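You operate a simulated robot arm through the tools that you are given. There is no shell and no other tool. Be economical: measure what you need, move in short steps, check, and stop when the job is done.

Carry out the task below with a simulated robot arm. There is one attempt and no reset: what you move stays moved.

## Task
Clamp the square tube in the vice and rub the burr off its end with the deburring pad.
Fine: vice shut before the rubbing; the pad goes back where it stood; open the vice again; the tube stays between the jaws. Set down upright: square tube, deburring pad. What is to be rubbed or washed off counts as gone when no trace of it is left.

The check looks at the end state, three seconds after you hand in, the way a careful person would. Anything else that was tipped, shoved, dropped, spilled or broken makes it a failure.

## Robot
A 7-joint arm with a fingered hand, fixed in place. Base frame: the origin is at the foot of the arm, x ahead of it, y to its left, z up; the work surface is at about z = 900. Readings come in mm, degrees, newtons and seconds.
With the tool pointing down near the work surface it reaches from about 400 to 720 mm from the base axis. Its first joint turns from -166.0 to 166.0 degrees. Payload 3.4 kg.
The tool frame sits at the grasp point between the pads (the TCP): z along the fingers, y along the line on which they close. The tips reach 25 mm beyond it. The gripper opens to 88 mm. The gripper's body begins 29 mm behind the TCP. The gripper is a hand of 3 fingers: y runs from the thumb to the fingers, the wrist lies at [-13, -106, -174] in the tool frame, and closing takes about 1.5 s.
Orientation is that of the tool frame in the base frame, as [roll, pitch, yaw] about the fixed x, y, z axes, in that order (R = Rz(yaw) Ry(pitch) Rx(roll)). With the fingers straight down and the wrist toward the robot, the tool's x, y and z point along [0, 1, 0], [1, 0, 0] and [0, 0, -1] of the base frame.

## Interface
- The arm moves only by the tool apply_moves. Its argument "commands" is a list of rows, each a list of 7 numbers: the turn, a rotation vector about the tool's x, y, z in degrees, then the shift along the tool's x, y, z in mm, then the opening, from 0 (shut) to 1 (fully open). In form: [[rx, ry, rz, x, y, z, claw], ...]. A call has 1 to 20 rows; each row is the pose to reach, as a shift and turn from the pose commanded when the call began, along the tool's axes at that moment. Rows are played at 5 a second. More than 50 mm and 8.6 degrees between two rows, or a gripper value outside its range, and nothing of the call is played. Where a pose cannot be reached the arm comes as near as it can. A force on the tool above 40 N (or 10 N above the force at the start of the call, whichever is more), or a blocked arm, ends the call early, and 0.2 s more pass. Each finger travels about 72 mm/s and halts on what it meets, pressing with about 26 N; the grip force reading is that of the motor and also rises with nothing between the fingers. The clock runs only during rows and for 0.2 s after the last one: add rows that repeat a pose to give the fingers time. It gives the time, the measured TCP pose, the force on the tool (base axes), the opening and the grip force at its end, in the units of the frame above (readings bear some noise), with the torque about the TCP (base axes, N m) and any sound that the robot's microphone picked up.
- Cameras (640 x 400 px; columns grow to the right, rows downward): "scene" is fixed at [49.3, 498.1, 1595.8]; the picture's right is [-0.83, -0.56, 0.00], its down [-0.27, 0.40, -0.88] and it looks along [0.49, -0.73, -0.48] (base axes); focal length 349 px, centre (320, 200). "wrist" rides on the gripper at [58, -85, -99] in the tool frame; the picture's right is [-0.67, 0.35, -0.66], its down [-0.69, -0.63, 0.37] and it looks along [-0.28, 0.70, 0.66] (tool axes); focal length 261 px, centre (320, 200). There is no depth. A picture from a camera that has moved, and an enlarged one, comes with that camera's place and axes in the base frame and with its lens.
- grab_frame(camera): a new picture of that camera. The clock stands still meanwhile.
- move_column(by): slides the trunk up (or, below 0, down) by that many mm; the arm rides with it, the base frame stays. It gives what a move gives, with no picture.
- set_grasp(shape): the hand has 3 fingers and takes this shape, open, in about a second: jaw (thumb against the fingers, like two jaws); tri (thumb and two fingers); tip (a fingertip pinch); poke (one finger out to press); point (the index stretched); flat (the hand flat); cup (the hand cupped); fist (a fist). The gripper value then closes the fingers along that shape, each until it touches; the sizes above hold for jaw. It gives what a move gives, with no picture.
- close_up(camera, box): a new picture of the part [left, top, right, bottom] of that camera's present view, enlarged. The clock stands still meanwhile.
- hand_in(): hands the job in; it is judged then, once.

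Work in short steps. Places have to be worked out from the pictures, the camera data and where the tool is seen: move nearer, look again, correct. Check each grasp and each placing, and mend what went wrong. You have 120 turns and 64 pictures in all, those below and enlarged ones among them. Open the gripper and draw the arm clear of the work before you hand the job in, unless the task says otherwise; then end with one line.

The tools are called as name(argument=value, ...) on one line, values as JSON. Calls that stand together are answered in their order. apply_moves: Moves the arm, as the interface text tells. Its arguments: {"type":"object","properties":{"commands":{"type":"array","items":{"type":"array","items":{"type":"number"}}}},"required":["commands"]} The other tools are called the same way: move_column (by) slides the trunk up or down; set_grasp (shape) gives the hand a shape; grab_frame (camera) takes a picture; close_up (camera, box) takes an enlarged picture of a part of a camera's view; hand_in () hands the job in.

At the start:

```text
clock: 0.0
ee_pos: [405.0, 52.3, 1276.2]
tool_rot: [-180.0, 0.0, 89.9]
force: [-0.3, 0.2, -0.2]
wrist_torque: [-0.01, 0.01, 0.0]
opening: 87.6
gripper_force: 0.0
shape: jaw
trunk travel left (down, up): [-525.0, 65.0]
```

scene: 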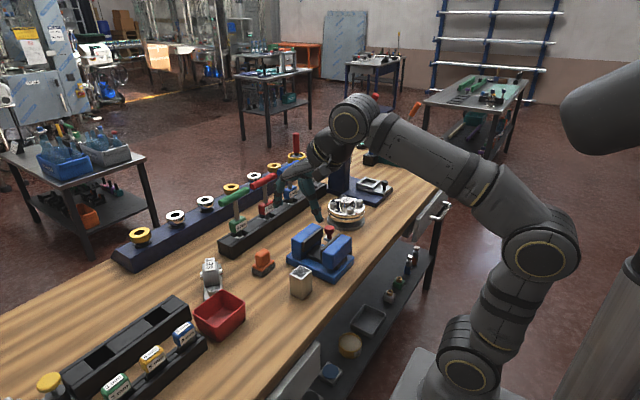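
wrist: 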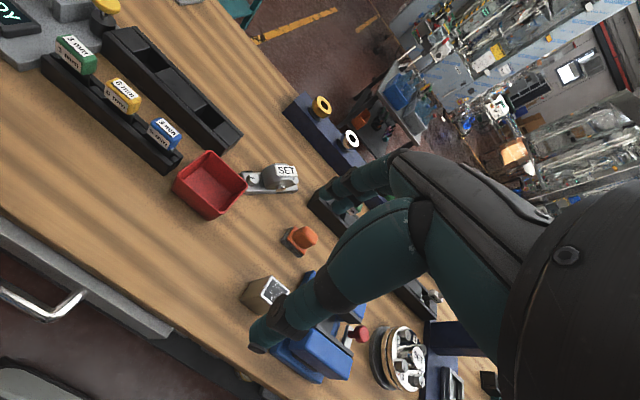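

The scene shows a blue vice, a square tube (beige box with open top) and an orange pad beside it. I'll enlarge that area.

close_up(camera="scene", box=[190, 200, 390, 325])

close_up(camera="wrist", box=[220, 190, 440, 390])

```text
3.20 times, centred on (290, 262) of scene
camera zoom: at [49.3, 498.1, 1595.8], right [-0.83, -0.56, 0.0], down [-0.27, 0.4, -0.88], along [0.49, -0.73, -0.48], focal length 1117 px, centre (416, 0)
```

zoom: 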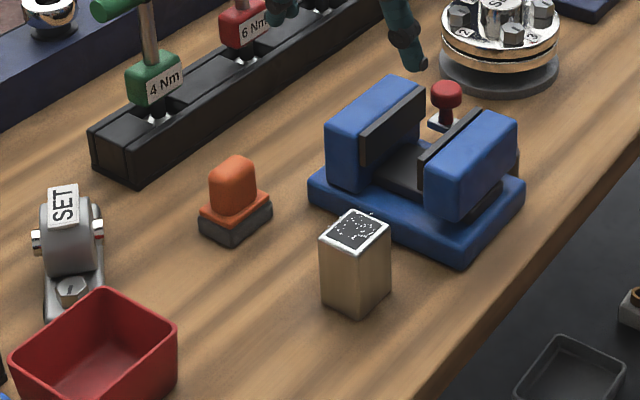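

```text
2.00 times, centred on (330, 290) of wrist
camera zoom: at [321.0, 110.4, 1377.1], right [0.35, -0.67, 0.66], down [-0.63, -0.68, -0.37], along [0.69, -0.29, -0.66], focal length 521 px, centre (300, 20)
```

zoom: 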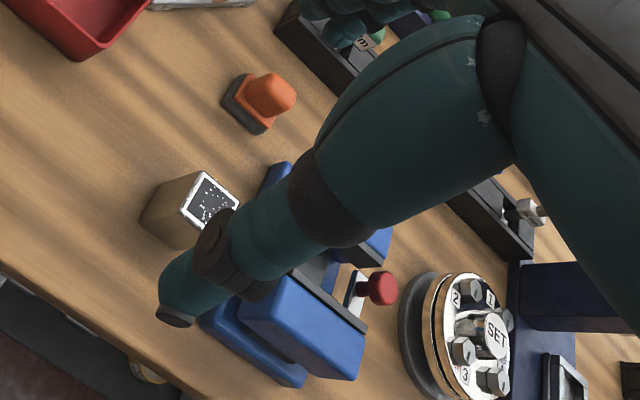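

Estimated: tube centre ≈(503,-82), 40 mm square, top ≈965; pad ≈(657,-99); vice ≈x440–616, y-160…-273, jaws closing along x. I turn the hand by 90° (to grip the tube along y) and lower a bit to look at the vice.

apply_moves(commands=[[0, 0, 8, -3, 7, 10, 1], [0, 0, 16, -6, 14, 20, 1], [0, 0, 24, -9, 21, 30, 1], [0, 0, 32, -12, 28, 40, 1], [0, 0, 40, -15, 35, 50, 1], [0, 0, 48, -18, 42, 60, 1], [0, 0, 56, -21, 49, 70, 1], [0, 0, 64, -24, 56, 80, 1], [0, 0, 72, -27, 63, 90, 1], [0, 0, 80, -30, 70, 100, 1], [0, 0, 85, -32, 75, 110, 1], [0, 0, 89.9, -32, 75, 126, 1], [0, 0, 89.9, -32, 75, 126, 1]])

grab_frame(camera="wrist")

grab_frame(camera="scene")

```text
clock: 2.8
ee_pos: [479.1, 19.5, 1149.6]
tool_rot: [-179.9, 0.0, 0.0]
force: [0.3, -0.6, 0.3]
wrist_torque: [-0.05, -0.03, 0.0]
opening: 87.8
gripper_force: 0.1
shape: jaw
trunk travel left (down, up): [-525.0, 65.0]
```

```text
59 pictures are left
camera wrist: at [539.3, 105.6, 1250.1], right [-0.67, -0.35, 0.66], down [-0.69, 0.63, -0.37], along [-0.28, -0.69, -0.66], focal length 261 px, centre (320, 200)
```

wrist: 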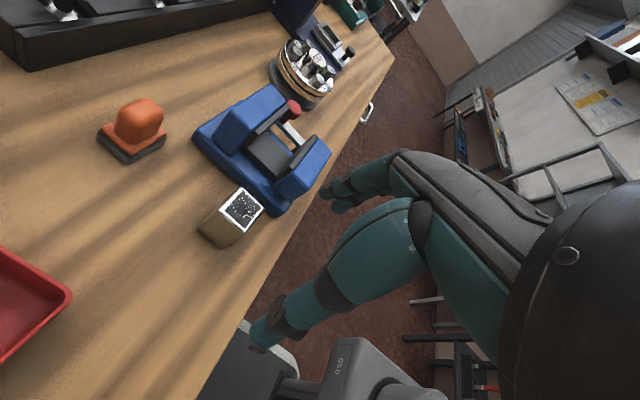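

```text
58 pictures are left
```

scene: 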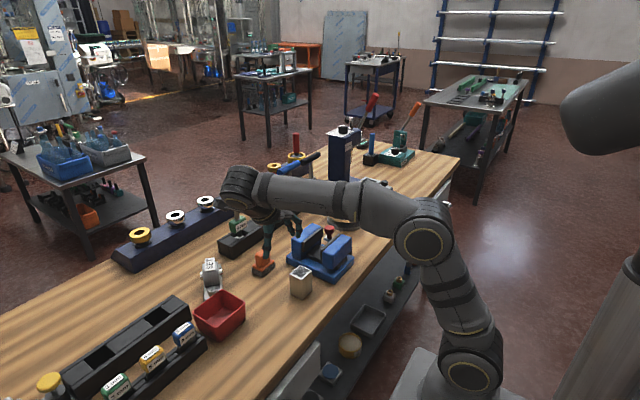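

close_up(camera="wrist", box=[180, 70, 350, 250])

```text
2.22 times, centred on (265, 160) of wrist
camera zoom: at [539.3, 105.6, 1250.1], right [-0.67, -0.35, 0.66], down [-0.69, 0.63, -0.37], along [-0.28, -0.69, -0.66], focal length 579 px, centre (442, 289)
```

zoom: 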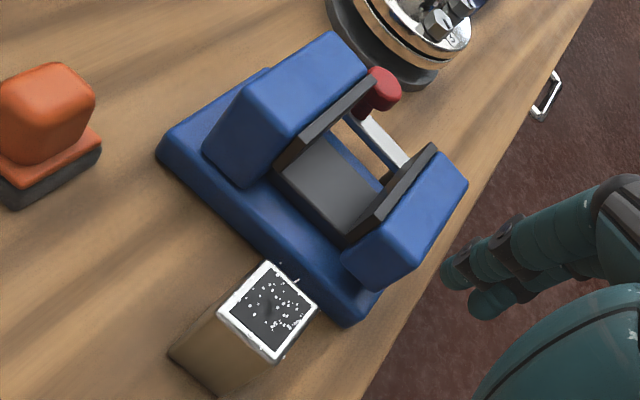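

The vice has a silver bar with a red knob at its far (-y) side, around (553,-300,973). I'll go closer above the vice to see how it works.

apply_moves(commands=[[0, 0, 0, 15, 40, 10, 1], [0, 0, 0, 30, 80, 20, 1], [0, 0, 0, 45, 120, 30, 1], [0, 0, 0, 60, 160, 40, 1], [0, 0, 0, 72, 180, 60, 1], [0, 0, 0, 72, 180, 70, 1], [0, 0, 0, 72, 180, 70, 1]])

grab_frame(camera="wrist")

```text
clock: 4.4
ee_pos: [555.2, -160.1, 1080.8]
tool_rot: [-180.0, 0.0, 0.0]
force: [0.0, 0.1, -0.9]
wrist_torque: [-0.01, 0.02, 0.03]
opening: 87.6
gripper_force: 0.0
shape: jaw
trunk travel left (down, up): [-525.0, 65.0]
```

```text
56 pictures are left
camera wrist: at [613.2, -75.1, 1181.4], right [-0.67, -0.35, 0.65], down [-0.69, 0.63, -0.37], along [-0.28, -0.69, -0.66], focal length 261 px, centre (320, 200)
```

wrist: 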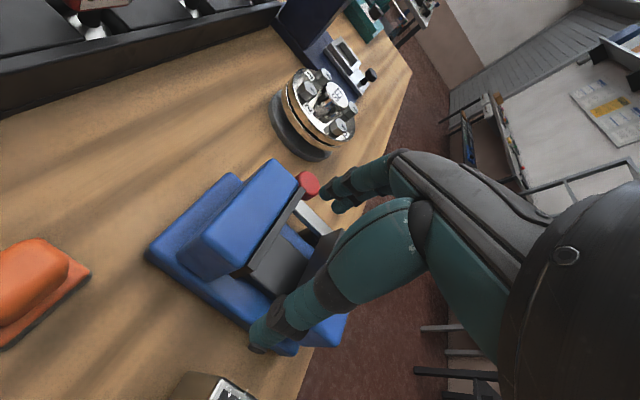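

The fingers hide the lever. I shift to +x by 70 and further back for a clearer line.

apply_moves(commands=[[0, 0, 0, 30, 0, -10, 1], [0, 0, 0, 60, -15, -20, 1], [0, 0, 0, 85, -30, -20, 1], [0, 0, 0, 85, -30, -20, 1]])

close_up(camera="wrist", box=[220, 100, 460, 300])

```text
clock: 5.4
ee_pos: [604.8, -130.5, 1087.5]
tool_rot: [-180.0, -0.1, 0.1]
force: [-0.1, -0.1, 0.2]
wrist_torque: [-0.02, -0.01, -0.02]
opening: 87.7
gripper_force: 0.1
shape: jaw
out of reach, approached as far as the arm can: row 2, 3, 4
trunk travel left (down, up): [-525.0, 65.0]
```

```text
2.00 times, centred on (340, 200) of wrist
camera zoom: at [664.2, -44.8, 1188.9], right [-0.67, -0.35, 0.66], down [-0.69, 0.63, -0.37], along [-0.28, -0.69, -0.66], focal length 521 px, centre (280, 200)
```

zoom: 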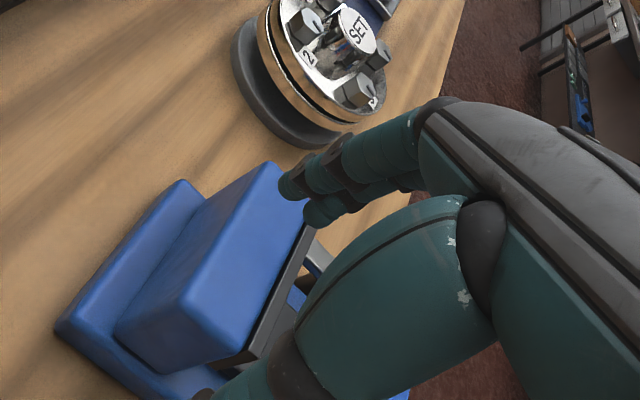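

Fingers block from here; things at tool +x are seen clearly, so I place the hand at smaller x with the lever at its +x side.

apply_moves(commands=[[0, 0, 0, -40, 15, 0, 1], [0, 0, 0, -80, 40, 0, 1], [0, 0, 0, -115, 70, 0, 1], [0, 0, 0, -150, 95, 15, 1], [0, 0, 0, -155, 95, 35, 1], [0, 0, 0, -155, 95, 35, 1]])

close_up(camera="wrist", box=[100, 60, 340, 260])

```text
clock: 6.8
ee_pos: [450.4, -226.2, 1054.4]
tool_rot: [180.0, 0.0, 0.1]
force: [0.0, -0.4, -0.3]
wrist_torque: [0.03, 0.01, 0.03]
opening: 87.8
gripper_force: 0.0
shape: jaw
trunk travel left (down, up): [-525.0, 65.0]
```

```text
2.00 times, centred on (220, 160) of wrist
camera zoom: at [510.3, -140.6, 1154.3], right [-0.67, -0.35, 0.66], down [-0.69, 0.63, -0.37], along [-0.28, -0.69, -0.66], focal length 521 px, centre (520, 280)
```

zoom: 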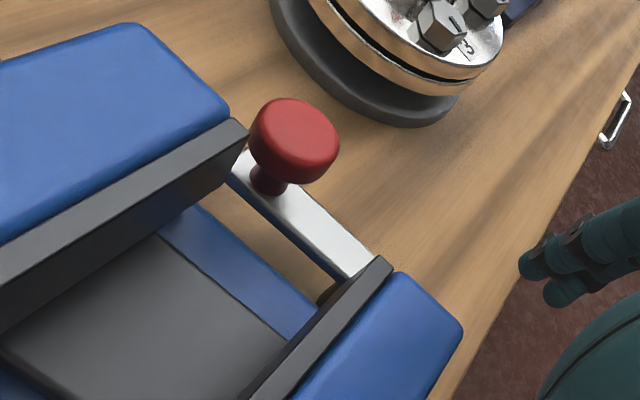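

The lever is a horizontal silver bar with an upright knob, pivoted apparently behind the near jaw. I look at the pivot end.

apply_moves(commands=[[0, 0, 0, -30, 20, 0, 1], [0, 0, 0, -60, 44, 0, 1], [0, 0, 0, -60, 44, 0, 1]])

close_up(camera="wrist", box=[60, 80, 320, 280])

```text
clock: 7.6
ee_pos: [390.9, -267.9, 1054.5]
tool_rot: [-180.0, 0.0, 0.1]
force: [-1.0, -1.0, 0.4]
wrist_torque: [-0.01, 0.02, -0.03]
opening: 87.7
gripper_force: 0.0
shape: jaw
trunk travel left (down, up): [-525.0, 65.0]
```

```text
2.00 times, centred on (190, 180) of wrist
camera zoom: at [451.1, -183.3, 1154.2], right [-0.67, -0.35, 0.65], down [-0.69, 0.63, -0.37], along [-0.28, -0.69, -0.66], focal length 521 px, centre (580, 240)
```

zoom: 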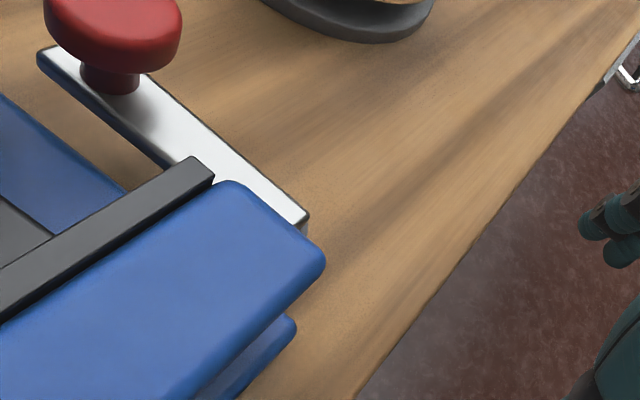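

close_up(camera="scene", box=[270, 210, 370, 290])

```text
5.00 times, centred on (320, 250) of scene
camera zoom: at [49.3, 498.1, 1595.8], right [-0.83, -0.56, 0.0], down [-0.27, 0.4, -0.88], along [0.49, -0.73, -0.48], focal length 1746 px, centre (320, -50)
```

zoom: 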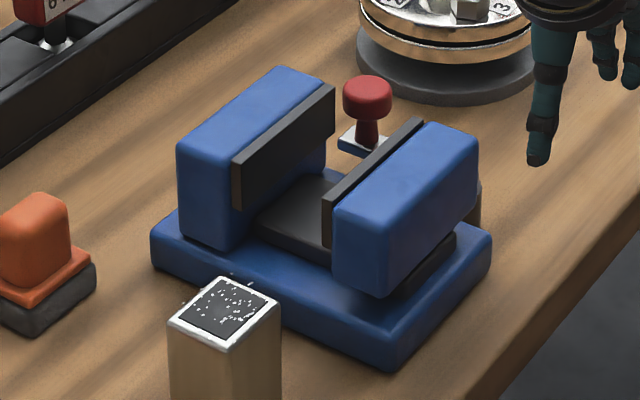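

Pivot post is at about (480,-298), bar ≈75 mm, knob swings in a horizontal plane outward (-y). First the tube: I move above it.

apply_moves(commands=[[0, 0, 0, 20, -40, 0, 1], [0, 0, 0, 45, -80, 0, 1], [0, 0, 0, 70, -120, 0, 1], [0, 0, 0, 95, -155, 0, 1], [0, 0, 0, 113, -188, 0, 1], [0, 0, 0, 113, -188, 20, 1], [0, 0, 0, 113, -188, 20, 1]])

grab_frame(camera="wrist")

close_up(camera="scene", box=[230, 180, 390, 310])

```text
clock: 9.2
ee_pos: [503.0, -79.0, 1033.5]
tool_rot: [180.0, -0.1, 0.0]
force: [0.6, -1.2, 0.0]
wrist_torque: [-0.01, -0.03, 0.02]
opening: 87.5
gripper_force: 0.0
shape: jaw
trunk travel left (down, up): [-525.0, 65.0]
```

```text
51 pictures are left
camera wrist: at [562.5, 5.6, 1134.2], right [-0.67, -0.35, 0.65], down [-0.69, 0.63, -0.37], along [-0.28, -0.69, -0.66], focal length 261 px, centre (320, 200)
```

wrist: 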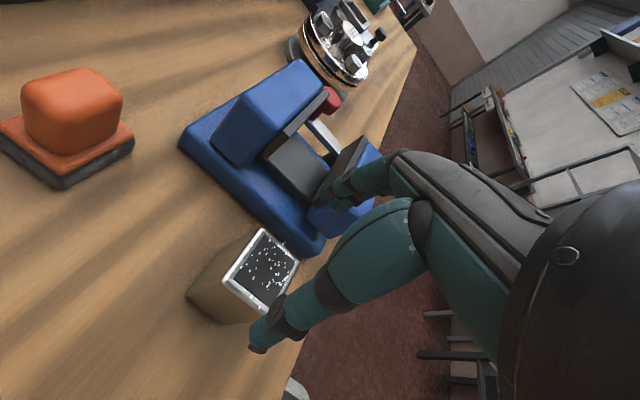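

```text
3.08 times, centred on (310, 245) of scene
camera zoom: at [49.3, 498.1, 1595.8], right [-0.83, -0.56, 0.0], down [-0.27, 0.4, -0.88], along [0.49, -0.73, -0.48], focal length 1074 px, centre (351, 62)
```

zoom: 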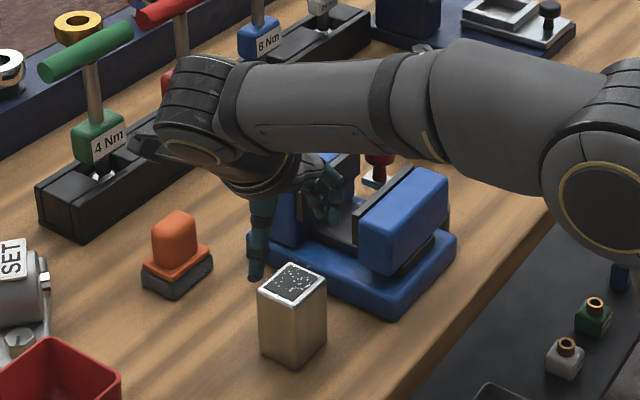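

Calculated tube centre (503,-78) matches the TCP. I go straight down to z≈948 and then check before closing.

apply_moves(commands=[[0, 0, 0, 0, 0, 20, 1], [0, 0, 0, 0, 0, 40, 1], [0, 0, 0, 0, 0, 60, 1], [0, 0, 0, 0, 0, 75, 1], [0, 0, 0, 0, 0, 85, 1], [0, 0, 0, 0, 0, 85, 1]])

close_up(camera="scene", box=[230, 180, 390, 310])

```text
clock: 10.6
ee_pos: [502.6, -79.7, 949.2]
tool_rot: [-180.0, -0.1, 0.2]
force: [0.5, 3.4, 5.6]
wrist_torque: [0.05, 0.01, -0.02]
opening: 88.0
gripper_force: 0.1
shape: jaw
trunk travel left (down, up): [-525.0, 65.0]
```

```text
3.08 times, centred on (310, 245) of scene
camera zoom: at [49.3, 498.1, 1595.8], right [-0.83, -0.56, 0.0], down [-0.27, 0.4, -0.88], along [0.49, -0.73, -0.48], focal length 1074 px, centre (351, 62)
```

zoom: 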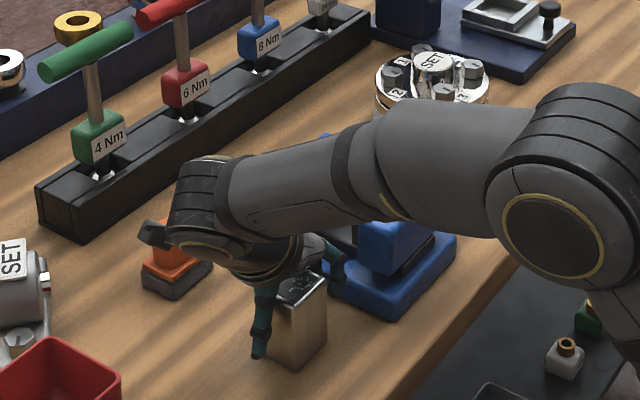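

Slight force (3–6 N) but nothing appears moved. I close on the tube.

apply_moves(commands=[[0, 0, 0, 0, 0, 85, 0.8], [0, 0, 0, 0, 0, 85, 0.6], [0, 0, 0, 0, 0, 85, 0.4], [0, 0, 0, 0, 0, 85, 0.3], [0, 0, 0, 0, 0, 85, 0.3], [0, 0, 0, 0, 0, 85, 0.3]])

```text
refused: row 1 steps farther than a row can; nothing moved
```

apply_moves(commands=[[0, 0, 0, 0, 0, 0, 0.8], [0, 0, 0, 0, 0, 0, 0.6], [0, 0, 0, 0, 0, 0, 0.4], [0, 0, 0, 0, 0, 0, 0.3], [0, 0, 0, 0, 0, 0, 0.3], [0, 0, 0, 0, 0, 0, 0.3], [0, 0, 0, 0, 0, 0, 0.3]])

grab_frame(camera="wrist")

```text
clock: 12.2
ee_pos: [503.6, -79.8, 948.5]
tool_rot: [180.0, -0.1, 0.0]
force: [-0.5, -0.5, -0.9]
wrist_torque: [-0.02, 0.0, 0.01]
opening: 43.7
gripper_force: 26.3
shape: jaw
trunk travel left (down, up): [-525.0, 65.0]
```

```text
48 pictures are left
camera wrist: at [562.2, 5.4, 1049.5], right [-0.67, -0.35, 0.66], down [-0.69, 0.63, -0.37], along [-0.28, -0.69, -0.66], focal length 261 px, centre (320, 200)
```

wrist: 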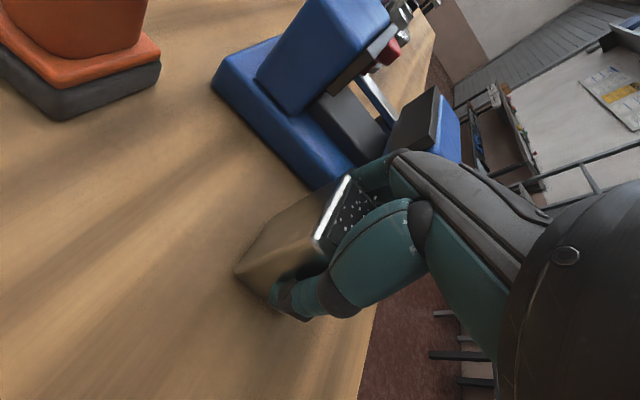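

Tube gripped at 43.7 mm. Gap between plates ≈x 499–560; I lift it and move above the vice at (534,-218).

apply_moves(commands=[[0, 0, 0, 0, 0, -25, 0.3], [0, 0, 0, 0, 0, -60, 0.3], [0, 0, 0, 0, 0, -95, 0.3], [0, 0, 0, 0, 0, -115, 0.3], [0, 0, 0, 8, 30, -115, 0.3], [0, 0, 0, 16, 65, -115, 0.3], [0, 0, 0, 24, 100, -115, 0.3], [0, 0, 0, 30, 125, -115, 0.3], [0, 0, 0, 31, 138, -115, 0.3], [0, 0, 0, 31, 138, -115, 0.3]])

grab_frame(camera="wrist")

close_up(camera="scene", box=[230, 180, 390, 310])

```text
clock: 14.4
ee_pos: [535.6, -221.5, 1064.0]
tool_rot: [-180.0, 0.0, 0.0]
force: [0.1, 0.6, -2.9]
wrist_torque: [0.0, 0.04, 0.01]
opening: 43.6
gripper_force: 25.9
shape: jaw
trunk travel left (down, up): [-525.0, 65.0]
```

```text
47 pictures are left
camera wrist: at [594.0, -134.8, 1164.9], right [-0.67, -0.35, 0.66], down [-0.69, 0.63, -0.37], along [-0.28, -0.69, -0.66], focal length 261 px, centre (320, 200)
```

wrist: 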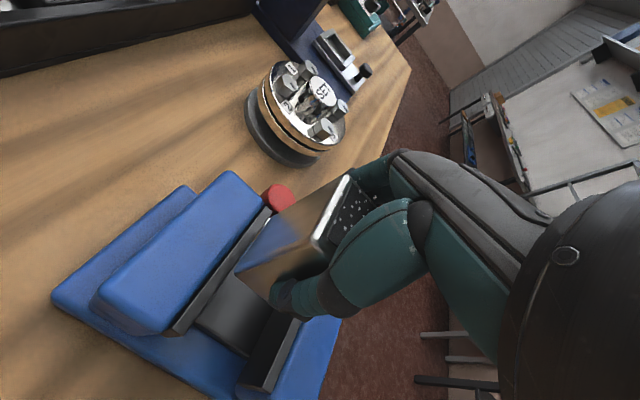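

```text
3.08 times, centred on (310, 245) of scene
camera zoom: at [49.3, 498.1, 1595.8], right [-0.83, -0.56, 0.0], down [-0.27, 0.4, -0.88], along [0.49, -0.73, -0.48], focal length 1074 px, centre (351, 62)
```

zoom: 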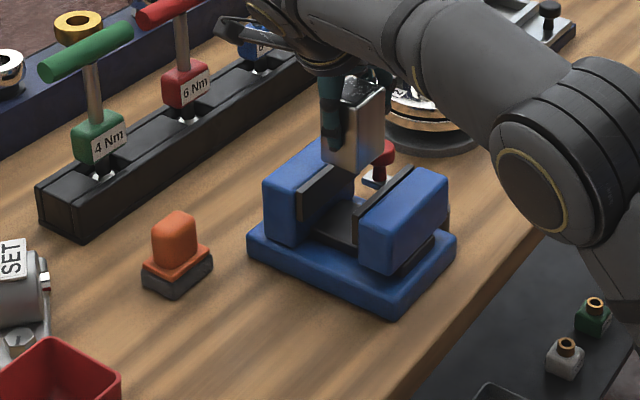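

I want the plate positions more precisely before lowering; zoom in.

close_up(camera="wrist", box=[140, 170, 360, 400])

close_up(camera="scene", box=[285, 190, 355, 265])

```text
1.74 times, centred on (250, 285) of wrist
camera zoom: at [594.0, -134.8, 1164.9], right [-0.67, -0.35, 0.66], down [-0.69, 0.63, -0.37], along [-0.28, -0.69, -0.66], focal length 453 px, centre (442, 52)
```

zoom: 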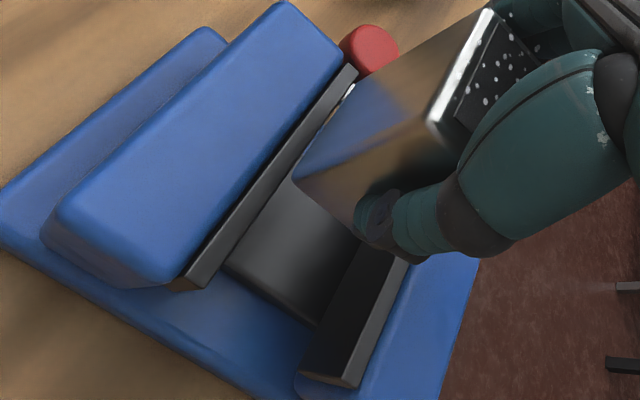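

```text
5.33 times, centred on (320, 228) of scene
camera zoom: at [49.3, 498.1, 1595.8], right [-0.83, -0.56, 0.0], down [-0.27, 0.4, -0.88], along [0.49, -0.73, -0.48], focal length 1862 px, centre (320, 53)
```

zoom: 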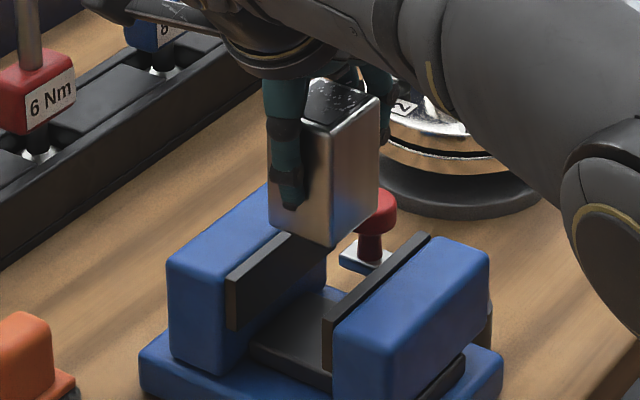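

Reconciling both cameras: plate tops z≈995, inner faces x≈495.5 and 555, so gap centre ≈526. I shift there and lower to just above the expected seat.

apply_moves(commands=[[0, 0, 0, -9, -2, 0, 0.3], [0, 0, 0, -9, -2, 0, 0.3], [0, 0, 0, -9, -2, 15, 0.3], [0, 0, 0, -9, -2, 30, 0.3], [0, 0, 0, -9, -2, 45, 0.3], [0, 0, 0, -9, -2, 60, 0.3], [0, 0, 0, -9, -2, 66, 0.3], [0, 0, 0, -9, -2, 66, 0.3]])

close_up(camera="scene", box=[285, 190, 355, 265])

grab_frame(camera="wrist")

```text
clock: 16.2
ee_pos: [525.2, -217.0, 997.0]
tool_rot: [180.0, 0.0, 0.0]
force: [0.0, -0.1, -3.5]
wrist_torque: [-0.04, 0.02, 0.03]
opening: 43.7
gripper_force: 25.9
shape: jaw
trunk travel left (down, up): [-525.0, 65.0]
```

```text
5.33 times, centred on (320, 228) of scene
camera zoom: at [49.3, 498.1, 1595.8], right [-0.83, -0.56, 0.0], down [-0.27, 0.4, -0.88], along [0.49, -0.73, -0.48], focal length 1862 px, centre (320, 53)
```

zoom: 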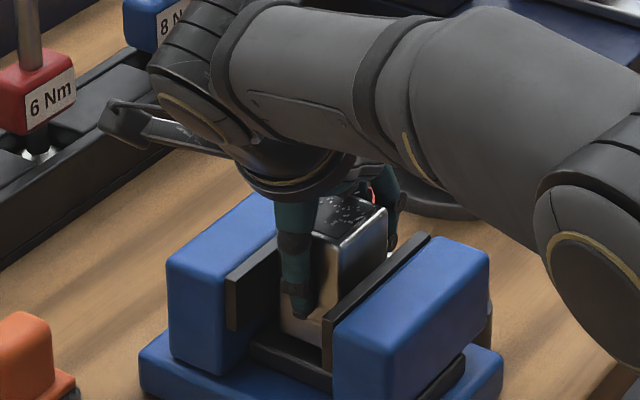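

```text
42 pictures are left
camera wrist: at [585.1, -130.8, 1098.5], right [-0.67, -0.35, 0.66], down [-0.69, 0.63, -0.37], along [-0.28, -0.69, -0.66], focal length 261 px, centre (320, 200)
```

wrist: 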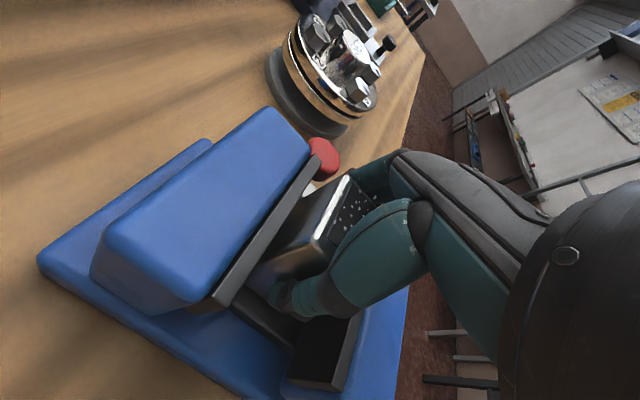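

Tube is between the jaws, free of contact. I lower in small steps until it seats.

apply_moves(commands=[[0, 0, 0, 0, 0, 3, 0.3], [0, 0, 0, 0, 0, 6, 0.3], [0, 0, 0, 0, 0, 9, 0.3], [0, 0, 0, 0, 0, 9, 0.3]])

```text
clock: 17.2
ee_pos: [524.5, -216.8, 992.4]
tool_rot: [179.9, -0.2, 0.2]
force: [2.6, 0.0, 17.0]
wrist_torque: [-0.02, -0.06, 0.03]
opening: 44.1
gripper_force: 25.4
shape: jaw
trunk travel left (down, up): [-525.0, 65.0]
```

close_up(camera="scene", box=[290, 215, 350, 275])

close_up(camera="wrist", box=[180, 150, 400, 400])

```text
6.67 times, centred on (320, 245) of scene
camera zoom: at [49.3, 498.1, 1595.8], right [-0.83, -0.56, 0.0], down [-0.27, 0.4, -0.88], along [0.49, -0.73, -0.48], focal length 2328 px, centre (320, -100)
```

zoom: 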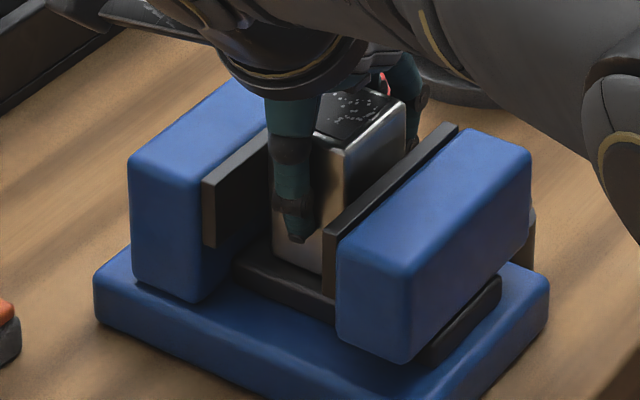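

```text
1.60 times, centred on (290, 275) of wrist
camera zoom: at [583.3, -130.3, 1093.1], right [-0.67, -0.35, 0.65], down [-0.68, 0.63, -0.37], along [-0.28, -0.7, -0.66], focal length 417 px, centre (368, 80)
```

zoom: 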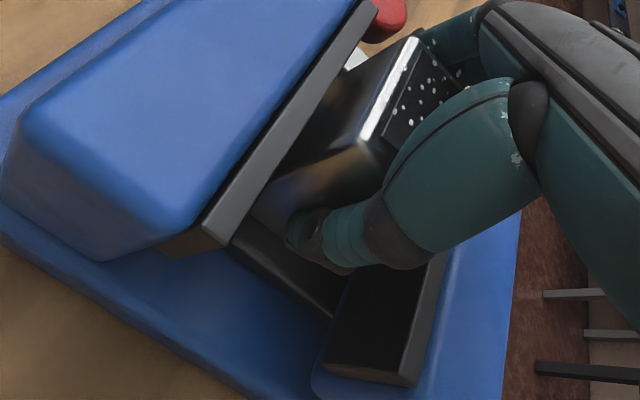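

The tube stands on the dark slide. I relax the downward push, open partly, and rise.

apply_moves(commands=[[0, 0, 0, 0, 0, -4, 0.3], [0, 0, 0, 0, 0, -4, 0.4], [0, 0, 0, 0, 0, -4, 0.5], [0, 0, 0, 0, 0, -4, 0.6], [0, 0, 0, 0, 0, -4, 0.66], [0, 0, 0, 0, 0, -4, 0.66], [0, 0, 0, 0, 0, -4, 0.66]])

close_up(camera="scene", box=[290, 215, 350, 275])

```text
clock: 18.8
ee_pos: [524.2, -216.5, 993.2]
tool_rot: [179.9, 0.0, 0.0]
force: [-0.4, 0.2, 0.6]
wrist_torque: [0.04, 0.02, 0.0]
opening: 57.4
gripper_force: 0.0
shape: jaw
trunk travel left (down, up): [-525.0, 65.0]
```

```text
6.67 times, centred on (320, 245) of scene
camera zoom: at [49.3, 498.1, 1595.8], right [-0.83, -0.56, 0.0], down [-0.27, 0.4, -0.88], along [0.49, -0.73, -0.48], focal length 2328 px, centre (320, -100)
```

zoom: 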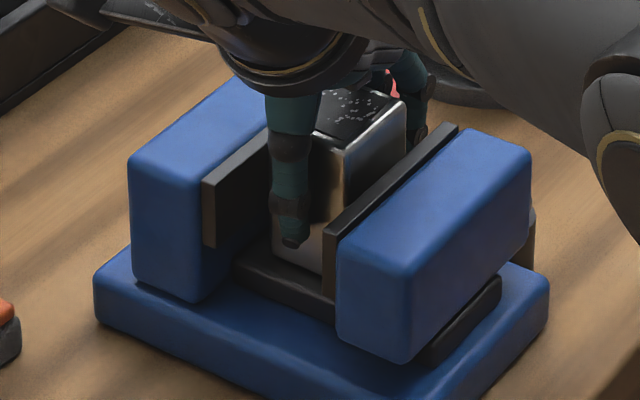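

Tube stands free. Rising, then turning the hand back to yaw 90 above the knob.

apply_moves(commands=[[0, 0, 0, 0, 0, -15, 0.66], [0, 0, 0, 0, 0, -40, 0.66], [0, 0, 0, 0, 0, -75, 0.66], [0, 0, 0, 0, 0, -105, 0.66], [0, 0, -8, -3, 8, -110, 0.7], [0, 0, -16, -6, 16, -110, 0.75], [0, 0, -24, -9, 24, -110, 0.8], [0, 0, -32, -12, 32, -110, 0.8], [0, 0, -40, -15, 40, -110, 0.8], [0, 0, -48, -15, 48, -110, 0.8], [0, 0, -56, -15, 56, -110, 0.8], [0, 0, -64, -15, 64, -110, 0.8], [0, 0, -72, -15, 72, -110, 0.8], [0, 0, -80, -15, 80, -110, 0.8], [0, 0, -85, -15, 90, -110, 0.8], [0, 0, -90, -15, 95, -110, 0.8], [0, 0, -90, -15, 95, -110, 0.8]])

grab_frame(camera="wrist")

grab_frame(camera="scene")

```text
clock: 22.4
ee_pos: [508.9, -313.1, 1104.1]
tool_rot: [179.9, -0.1, 90.1]
force: [-0.4, -0.1, 0.1]
wrist_torque: [0.0, -0.01, 0.01]
opening: 70.1
gripper_force: 0.1
shape: jaw
trunk travel left (down, up): [-525.0, 65.0]
```

```text
38 pictures are left
camera wrist: at [425.6, -254.5, 1204.0], right [0.35, -0.67, 0.66], down [-0.63, -0.69, -0.37], along [0.7, -0.28, -0.66], focal length 261 px, centre (320, 200)
```

wrist: 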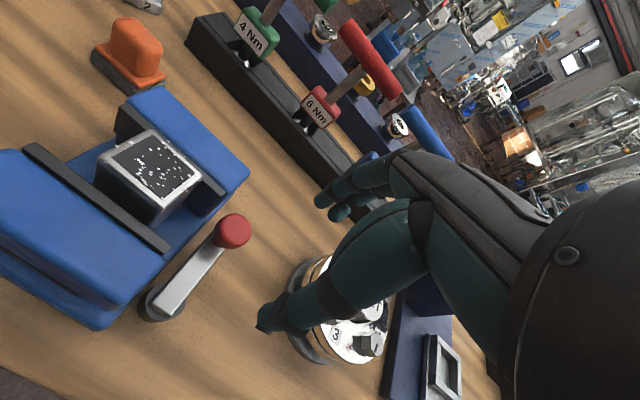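

```text
37 pictures are left
```

scene: 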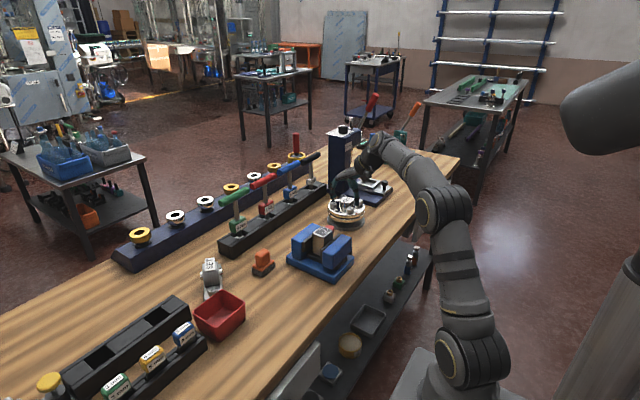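

Clear view: pivot post ≈(480,-287), knob ≈(548,-288), top ≈983. I move above the knob and check.

apply_moves(commands=[[0, 0, 0, 12, 20, 30, 0.8], [0, 0, 0, 24, 39, 60, 0.8], [0, 0, 0, 24, 39, 85, 0.8], [0, 0, 0, 24, 39, 85, 0.8]])

grab_frame(camera="wrist")

close_up(camera="scene", box=[290, 190, 370, 270])

```text
clock: 23.4
ee_pos: [546.5, -285.9, 1017.5]
tool_rot: [-180.0, -0.1, 89.9]
force: [-0.3, -0.5, 0.4]
wrist_torque: [-0.02, 0.01, 0.01]
opening: 70.2
gripper_force: 0.0
shape: jaw
trunk travel left (down, up): [-525.0, 65.0]
```

```text
36 pictures are left
camera wrist: at [464.0, -228.8, 1118.5], right [0.35, -0.67, 0.66], down [-0.63, -0.69, -0.37], along [0.7, -0.28, -0.66], focal length 261 px, centre (320, 200)
```

wrist: 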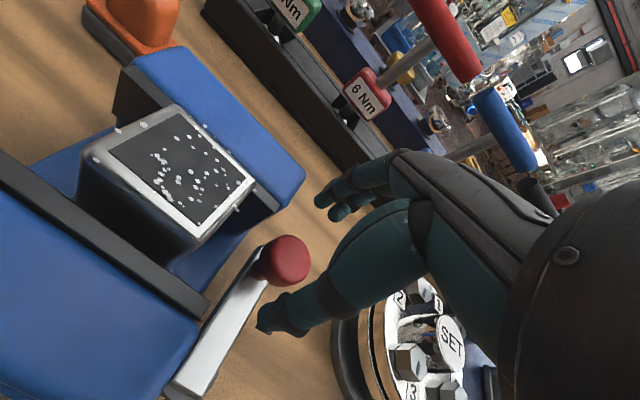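

```text
5.00 times, centred on (330, 230) of scene
camera zoom: at [49.3, 498.1, 1595.8], right [-0.83, -0.56, 0.0], down [-0.27, 0.4, -0.88], along [0.49, -0.73, -0.48], focal length 1746 px, centre (270, 50)
```

zoom: 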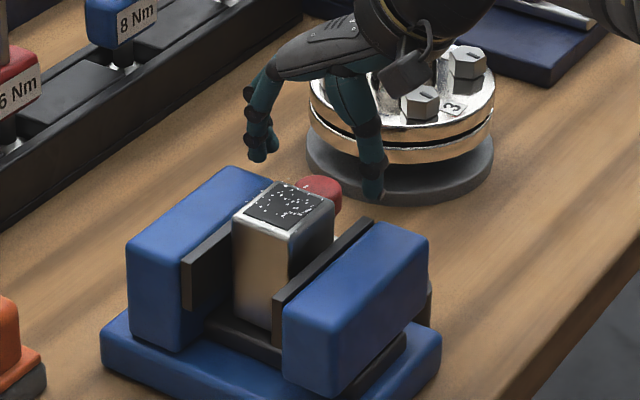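

Knob computed at (548.5,-288); I correct by 2 mm, lower to z≈980 and close on it.

apply_moves(commands=[[0, 0, 0, -2, 2, 12, 0.8], [0, 0, 0, -2, 2, 25, 0.8], [0, 0, 0, -2, 2, 37, 0.8], [0, 0, 0, -2, 2, 37, 0.8], [0, 0, 0, -2, 2, 37, 0.6], [0, 0, 0, -2, 2, 37, 0.4], [0, 0, 0, -2, 2, 37, 0.2], [0, 0, 0, -2, 2, 37, 0.1], [0, 0, 0, -2, 2, 37, 0.1], [0, 0, 0, -2, 2, 37, 0.1]])

grab_frame(camera="wrist")

```text
clock: 25.6
ee_pos: [548.6, -290.5, 977.2]
tool_rot: [-179.8, 0.0, 90.0]
force: [-10.9, -1.3, -15.0]
wrist_torque: [-0.06, -0.06, -0.03]
opening: 17.8
gripper_force: 26.6
shape: jaw
trunk travel left (down, up): [-525.0, 65.0]
```

```text
34 pictures are left
camera wrist: at [466.5, -233.2, 1079.0], right [0.35, -0.67, 0.65], down [-0.63, -0.68, -0.37], along [0.69, -0.28, -0.66], focal length 261 px, centre (320, 200)
```

wrist: 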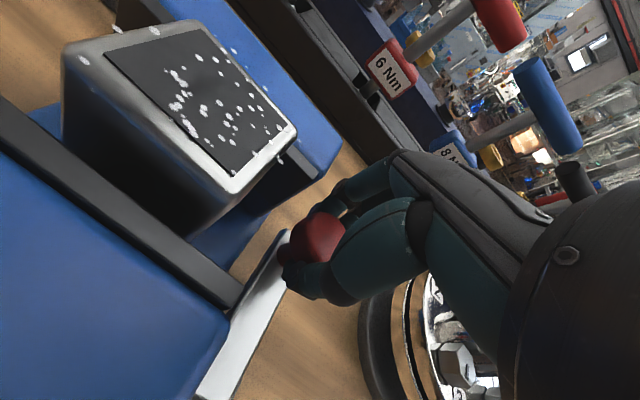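

Knob held. I start swinging it outward (-y) on an arc about the pivot, 16° first, to feel whether it gives.

apply_moves(commands=[[0, 0, 4, -4.8, -0.2, 0, 0.1], [0, 0, 8, -9.6, -0.7, 0, 0.1], [0, 0, 12, -14.3, -1.5, 0, 0.1], [0, 0, 16, -19.0, -2.7, 0, 0.1], [0, 0, 16, -19.0, -2.7, 0, 0.1]])

close_up(camera="wrist", box=[0, 0, 400, 400])

```text
clock: 26.8
ee_pos: [548.0, -308.3, 978.8]
tool_rot: [-179.7, -0.2, 74.0]
force: [-14.1, 5.1, -29.7]
wrist_torque: [-0.09, 0.0, 0.05]
opening: 17.8
gripper_force: 26.3
shape: jaw
trunk travel left (down, up): [-525.0, 65.0]
```

```text
1.00 times, centred on (200, 200) of wrist (not enlarged: the box is as wide or as high as the picture)
camera zoom: at [483.9, -228.8, 1080.0], right [0.15, -0.74, 0.65], down [-0.8, -0.48, -0.36], along [0.59, -0.46, -0.67], focal length 261 px, centre (440, 200)
```

zoom: 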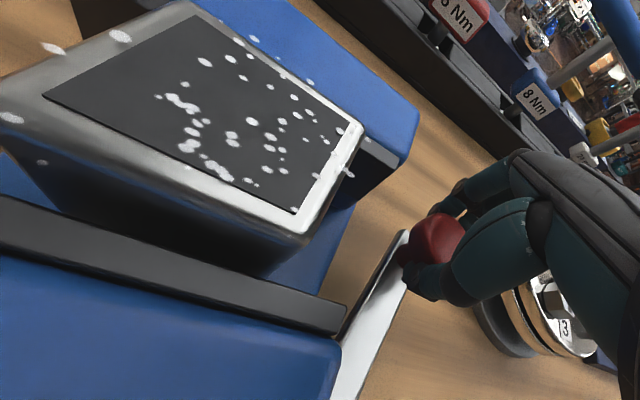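

The lever turns. I lower 2 mm to relieve the vertical pull and continue the arc.

apply_moves(commands=[[0, 0, 4, -4.8, -0.2, 1, 0.1], [0, 0, 8, -9.6, -0.7, 2, 0.1], [0, 0, 12, -14.3, -1.5, 2, 0.1], [0, 0, 16, -19.0, -2.7, 2, 0.1], [0, 0, 16, -19.0, -2.7, 2, 0.1]])

```text
clock: 28.0
ee_pos: [538.0, -327.9, 979.1]
tool_rot: [-179.9, 0.0, 58.0]
force: [-10.1, 8.8, -23.0]
wrist_torque: [-0.03, 0.03, 0.02]
opening: 17.6
gripper_force: 25.8
shape: jaw
trunk travel left (down, up): [-525.0, 65.0]
```

apply_moves(commands=[[0, 0, 4, -4.8, -0.2, 1, 0.1], [0, 0, 8, -9.6, -0.7, 2, 0.1], [0, 0, 12, -14.3, -1.5, 2, 0.1], [0, 0, 16, -19.0, -2.7, 2, 0.1], [0, 0, 16, -19.0, -2.7, 2, 0.1]])

close_up(camera="scene", box=[290, 190, 370, 270])

```text
clock: 29.2
ee_pos: [528.6, -340.5, 976.8]
tool_rot: [179.9, 0.0, 42.0]
force: [-5.5, 8.4, -10.9]
wrist_torque: [-0.09, -0.04, 0.04]
opening: 17.7
gripper_force: 25.9
shape: jaw
trunk travel left (down, up): [-525.0, 65.0]
```

```text
5.00 times, centred on (330, 230) of scene
camera zoom: at [49.3, 498.1, 1595.8], right [-0.83, -0.56, 0.0], down [-0.27, 0.4, -0.88], along [0.49, -0.73, -0.48], focal length 1746 px, centre (270, 50)
```

zoom: 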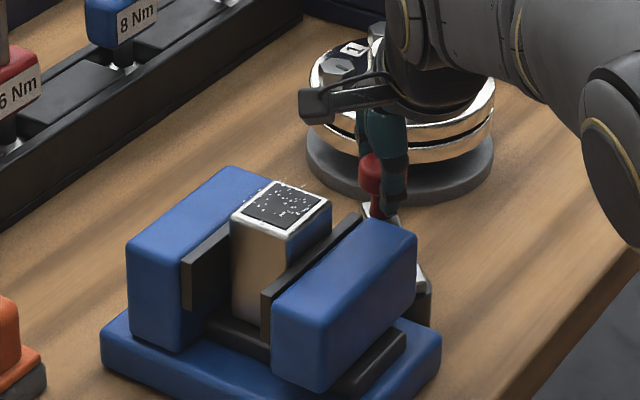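

The near jaw is moving in toward the tube. Continue.

apply_moves(commands=[[0, 0, 4, -4.8, -0.2, 0, 0.1], [0, 0, 8, -9.6, -0.7, 0, 0.1], [0, 0, 12, -14.3, -1.5, 0, 0.1], [0, 0, 16, -19.0, -2.7, 0, 0.1], [0, 0, 16, -19.0, -2.7, 0, 0.1]])

close_up(camera="scene", box=[290, 190, 370, 270])

```text
clock: 30.4
ee_pos: [512.7, -351.4, 977.6]
tool_rot: [180.0, -0.1, 25.9]
force: [-2.7, 9.2, -10.9]
wrist_torque: [-0.01, -0.04, 0.07]
opening: 18.2
gripper_force: 26.1
shape: jaw
trunk travel left (down, up): [-525.0, 65.0]
```

```text
5.00 times, centred on (330, 230) of scene
camera zoom: at [49.3, 498.1, 1595.8], right [-0.83, -0.56, 0.0], down [-0.27, 0.4, -0.88], along [0.49, -0.73, -0.48], focal length 1746 px, centre (270, 50)
```

zoom: 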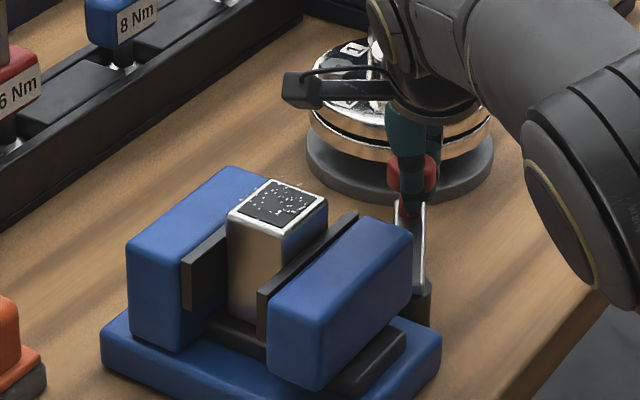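

apply_moves(commands=[[0, 0, 4, -4.8, -0.2, 0, 0.1], [0, 0, 8, -9.6, -0.7, 0, 0.1], [0, 0, 12, -14.3, -1.5, 0, 0.1], [0, 0, 16, -19.0, -2.7, 0, 0.1], [0, 0, 16, -19.0, -2.7, 0, 0.1]])

close_up(camera="scene", box=[290, 190, 370, 270])

```text
clock: 31.6
ee_pos: [495.4, -356.9, 978.2]
tool_rot: [180.0, 0.0, 10.2]
force: [9.6, 8.7, -9.3]
wrist_torque: [-0.09, -0.19, 0.13]
opening: 17.3
gripper_force: 26.1
shape: jaw
trunk travel left (down, up): [-525.0, 65.0]
```

```text
5.00 times, centred on (330, 230) of scene
camera zoom: at [49.3, 498.1, 1595.8], right [-0.83, -0.56, 0.0], down [-0.27, 0.4, -0.88], along [0.49, -0.73, -0.48], focal length 1746 px, centre (270, 50)
```

zoom: 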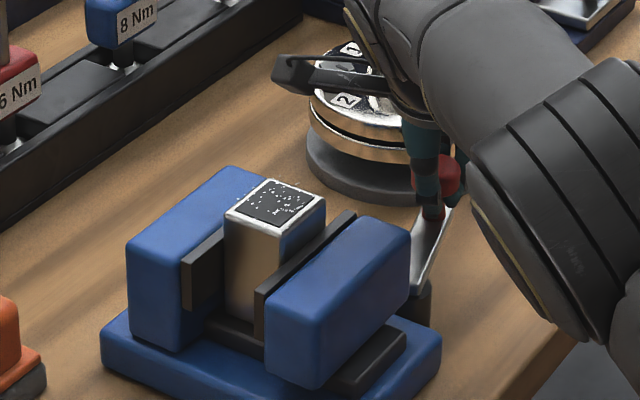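

Resistance begins (9.6 N). I push on a little until it's firm.

apply_moves(commands=[[0, 0, 3, -3.6, -0.2, 0, 0.1], [0, 0, 6, -7.2, -0.5, 0, 0.1], [0, 0, 9, -10.8, -1, 0, 0.1], [0, 0, 12, -14.3, -1.5, 0, 0.1], [0, 0, 12, -14.3, -1.5, 0, 0.1]])

close_up(camera="scene", box=[290, 190, 370, 270])

```text
clock: 32.8
ee_pos: [478.0, -359.2, 978.7]
tool_rot: [180.0, 0.0, -2.1]
force: [-1.0, 0.4, 0.8]
wrist_torque: [0.02, -0.03, 0.02]
opening: 13.0
gripper_force: 25.8
shape: jaw
trunk travel left (down, up): [-525.0, 65.0]
```

```text
5.00 times, centred on (330, 230) of scene
camera zoom: at [49.3, 498.1, 1595.8], right [-0.83, -0.56, 0.0], down [-0.27, 0.4, -0.88], along [0.49, -0.73, -0.48], focal length 1746 px, centre (270, 50)
```

zoom: 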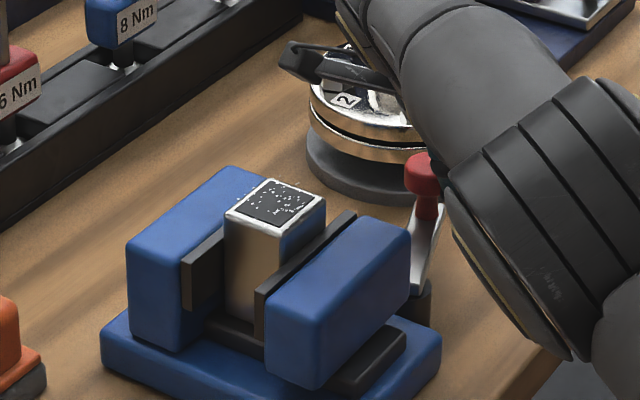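

The knob slipped out of the fingers, so the lever seems to be at its stop. Let me check if the tube is clamped.

close_up(camera="scene", box=[305, 215, 355, 260])

grab_frame(camera="wrist")

```text
8.89 times, centred on (330, 238) of scene
camera zoom: at [49.3, 498.1, 1595.8], right [-0.83, -0.56, 0.0], down [-0.27, 0.4, -0.88], along [0.49, -0.73, -0.48], focal length 3104 px, centre (231, -133)
```

zoom: 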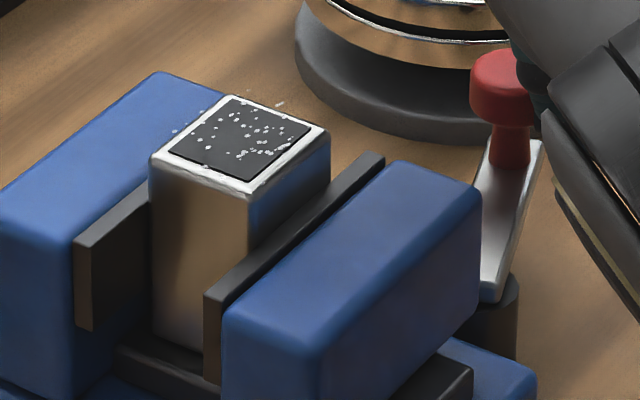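

```text
27 pictures are left
camera wrist: at [540.1, -275.6, 1078.4], right [-0.68, -0.32, 0.66], down [-0.66, 0.65, -0.37], along [-0.31, -0.68, -0.66], focal length 261 px, centre (320, 200)
```

wrist: 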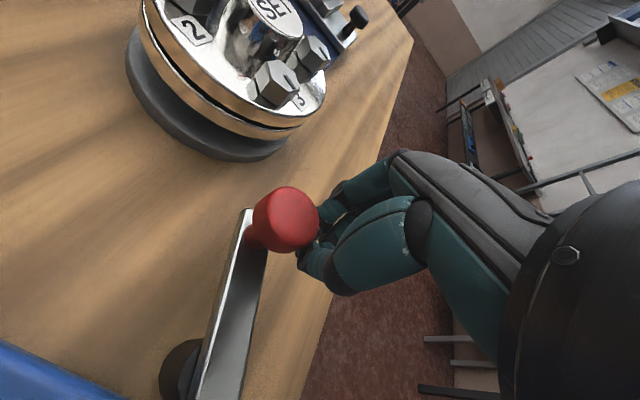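

Lever stopped at ≈66° (knob ≈(507,-350)) with the tube pushed against the fixed jaw, but my radial grip slipped. I'll regrip with fingers along x to test/tighten firmly.

apply_moves(commands=[[0, 0, 0, 0, 0, -25, 0.1], [0, 0, 0, 0, 0, -60, 0.3], [0, 0, -8, 3, -1, -60, 0.5], [0, 0, -16, 6, -2, -60, 0.7], [0, 0, -24, 9, -3, -60, 0.7], [0, 0, -32, 12, -4, -60, 0.7], [0, 0, -40, 15, -5, -60, 0.7], [0, 0, -48, 18, -6, -60, 0.7], [0, 0, -56, 20, -7, -60, 0.7], [0, 0, -64, 22, -8, -60, 0.7], [0, 0, -72, 24, -9, -60, 0.7], [0, 0, -80, 27, -9, -60, 0.7], [0, 0, -86, 29, -9, -60, 0.7], [0, 0, -92, 29, -9, -60, 0.7], [0, 0, -92, 29, -9, -60, 0.7]])

grab_frame(camera="wrist")

```text
clock: 36.0
ee_pos: [507.8, -350.9, 1037.9]
tool_rot: [179.9, 0.0, 90.2]
force: [-0.3, 1.1, -0.3]
wrist_torque: [-0.03, 0.0, 0.03]
opening: 61.3
gripper_force: 0.1
shape: jaw
trunk travel left (down, up): [-525.0, 65.0]
```

```text
26 pictures are left
camera wrist: at [424.5, -292.7, 1137.8], right [0.35, -0.67, 0.66], down [-0.63, -0.69, -0.37], along [0.7, -0.28, -0.66], focal length 261 px, centre (320, 200)
```

wrist: 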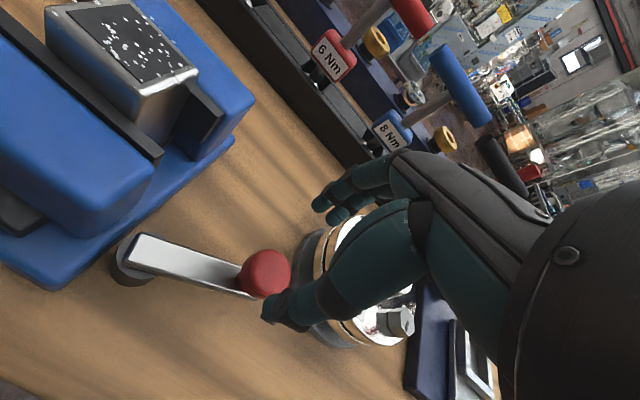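

Knob at (504,-350); lowering and gripping along x.

apply_moves(commands=[[0, 0, 0, 0, -3, 20, 0.7], [0, 0, 0, 0, -3, 40, 0.7], [0, 0, 0, 0, -3, 57, 0.7], [0, 0, 0, 0, -3, 57, 0.5], [0, 0, 0, 0, -3, 57, 0.3], [0, 0, 0, 0, -3, 57, 0.1], [0, 0, 0, 0, -3, 57, 0.1], [0, 0, 0, 0, -3, 57, 0.1]])

```text
clock: 37.8
ee_pos: [505.9, -351.0, 979.7]
tool_rot: [179.9, -0.1, 90.0]
force: [-2.2, 1.4, -0.4]
wrist_torque: [0.0, 0.05, 0.05]
opening: 10.2
gripper_force: 0.1
shape: jaw
trunk travel left (down, up): [-525.0, 65.0]
```

close_up(camera="wrist", box=[100, 180, 400, 380])

close_up(camera="scene", box=[300, 195, 370, 265])

```text
2.00 times, centred on (250, 280) of wrist
camera zoom: at [421.8, -292.4, 1080.1], right [0.35, -0.67, 0.66], down [-0.63, -0.69, -0.37], along [0.7, -0.28, -0.66], focal length 521 px, centre (460, 40)
```

zoom: 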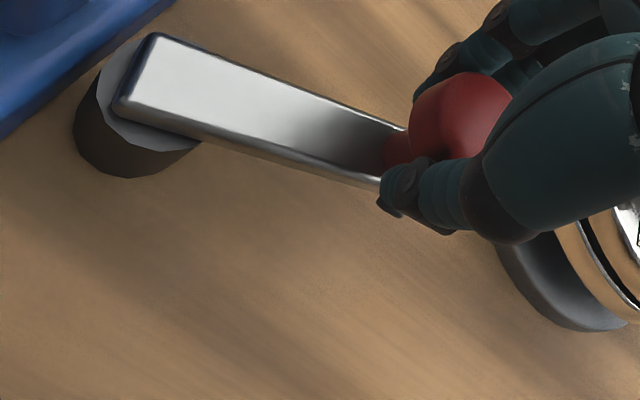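

```text
5.71 times, centred on (335, 230) of scene
camera zoom: at [49.3, 498.1, 1595.8], right [-0.83, -0.56, 0.0], down [-0.27, 0.4, -0.88], along [0.49, -0.73, -0.48], focal length 1995 px, centre (234, 29)
```

zoom: 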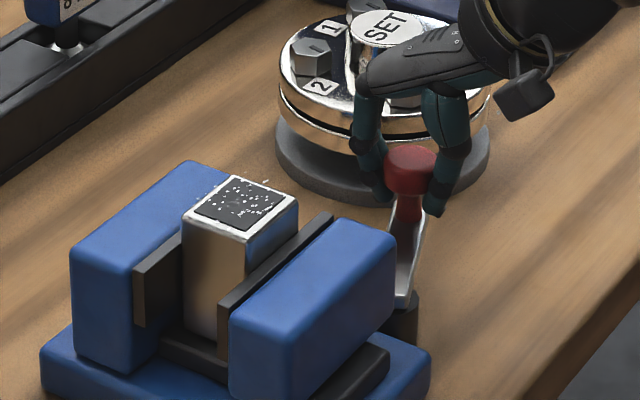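

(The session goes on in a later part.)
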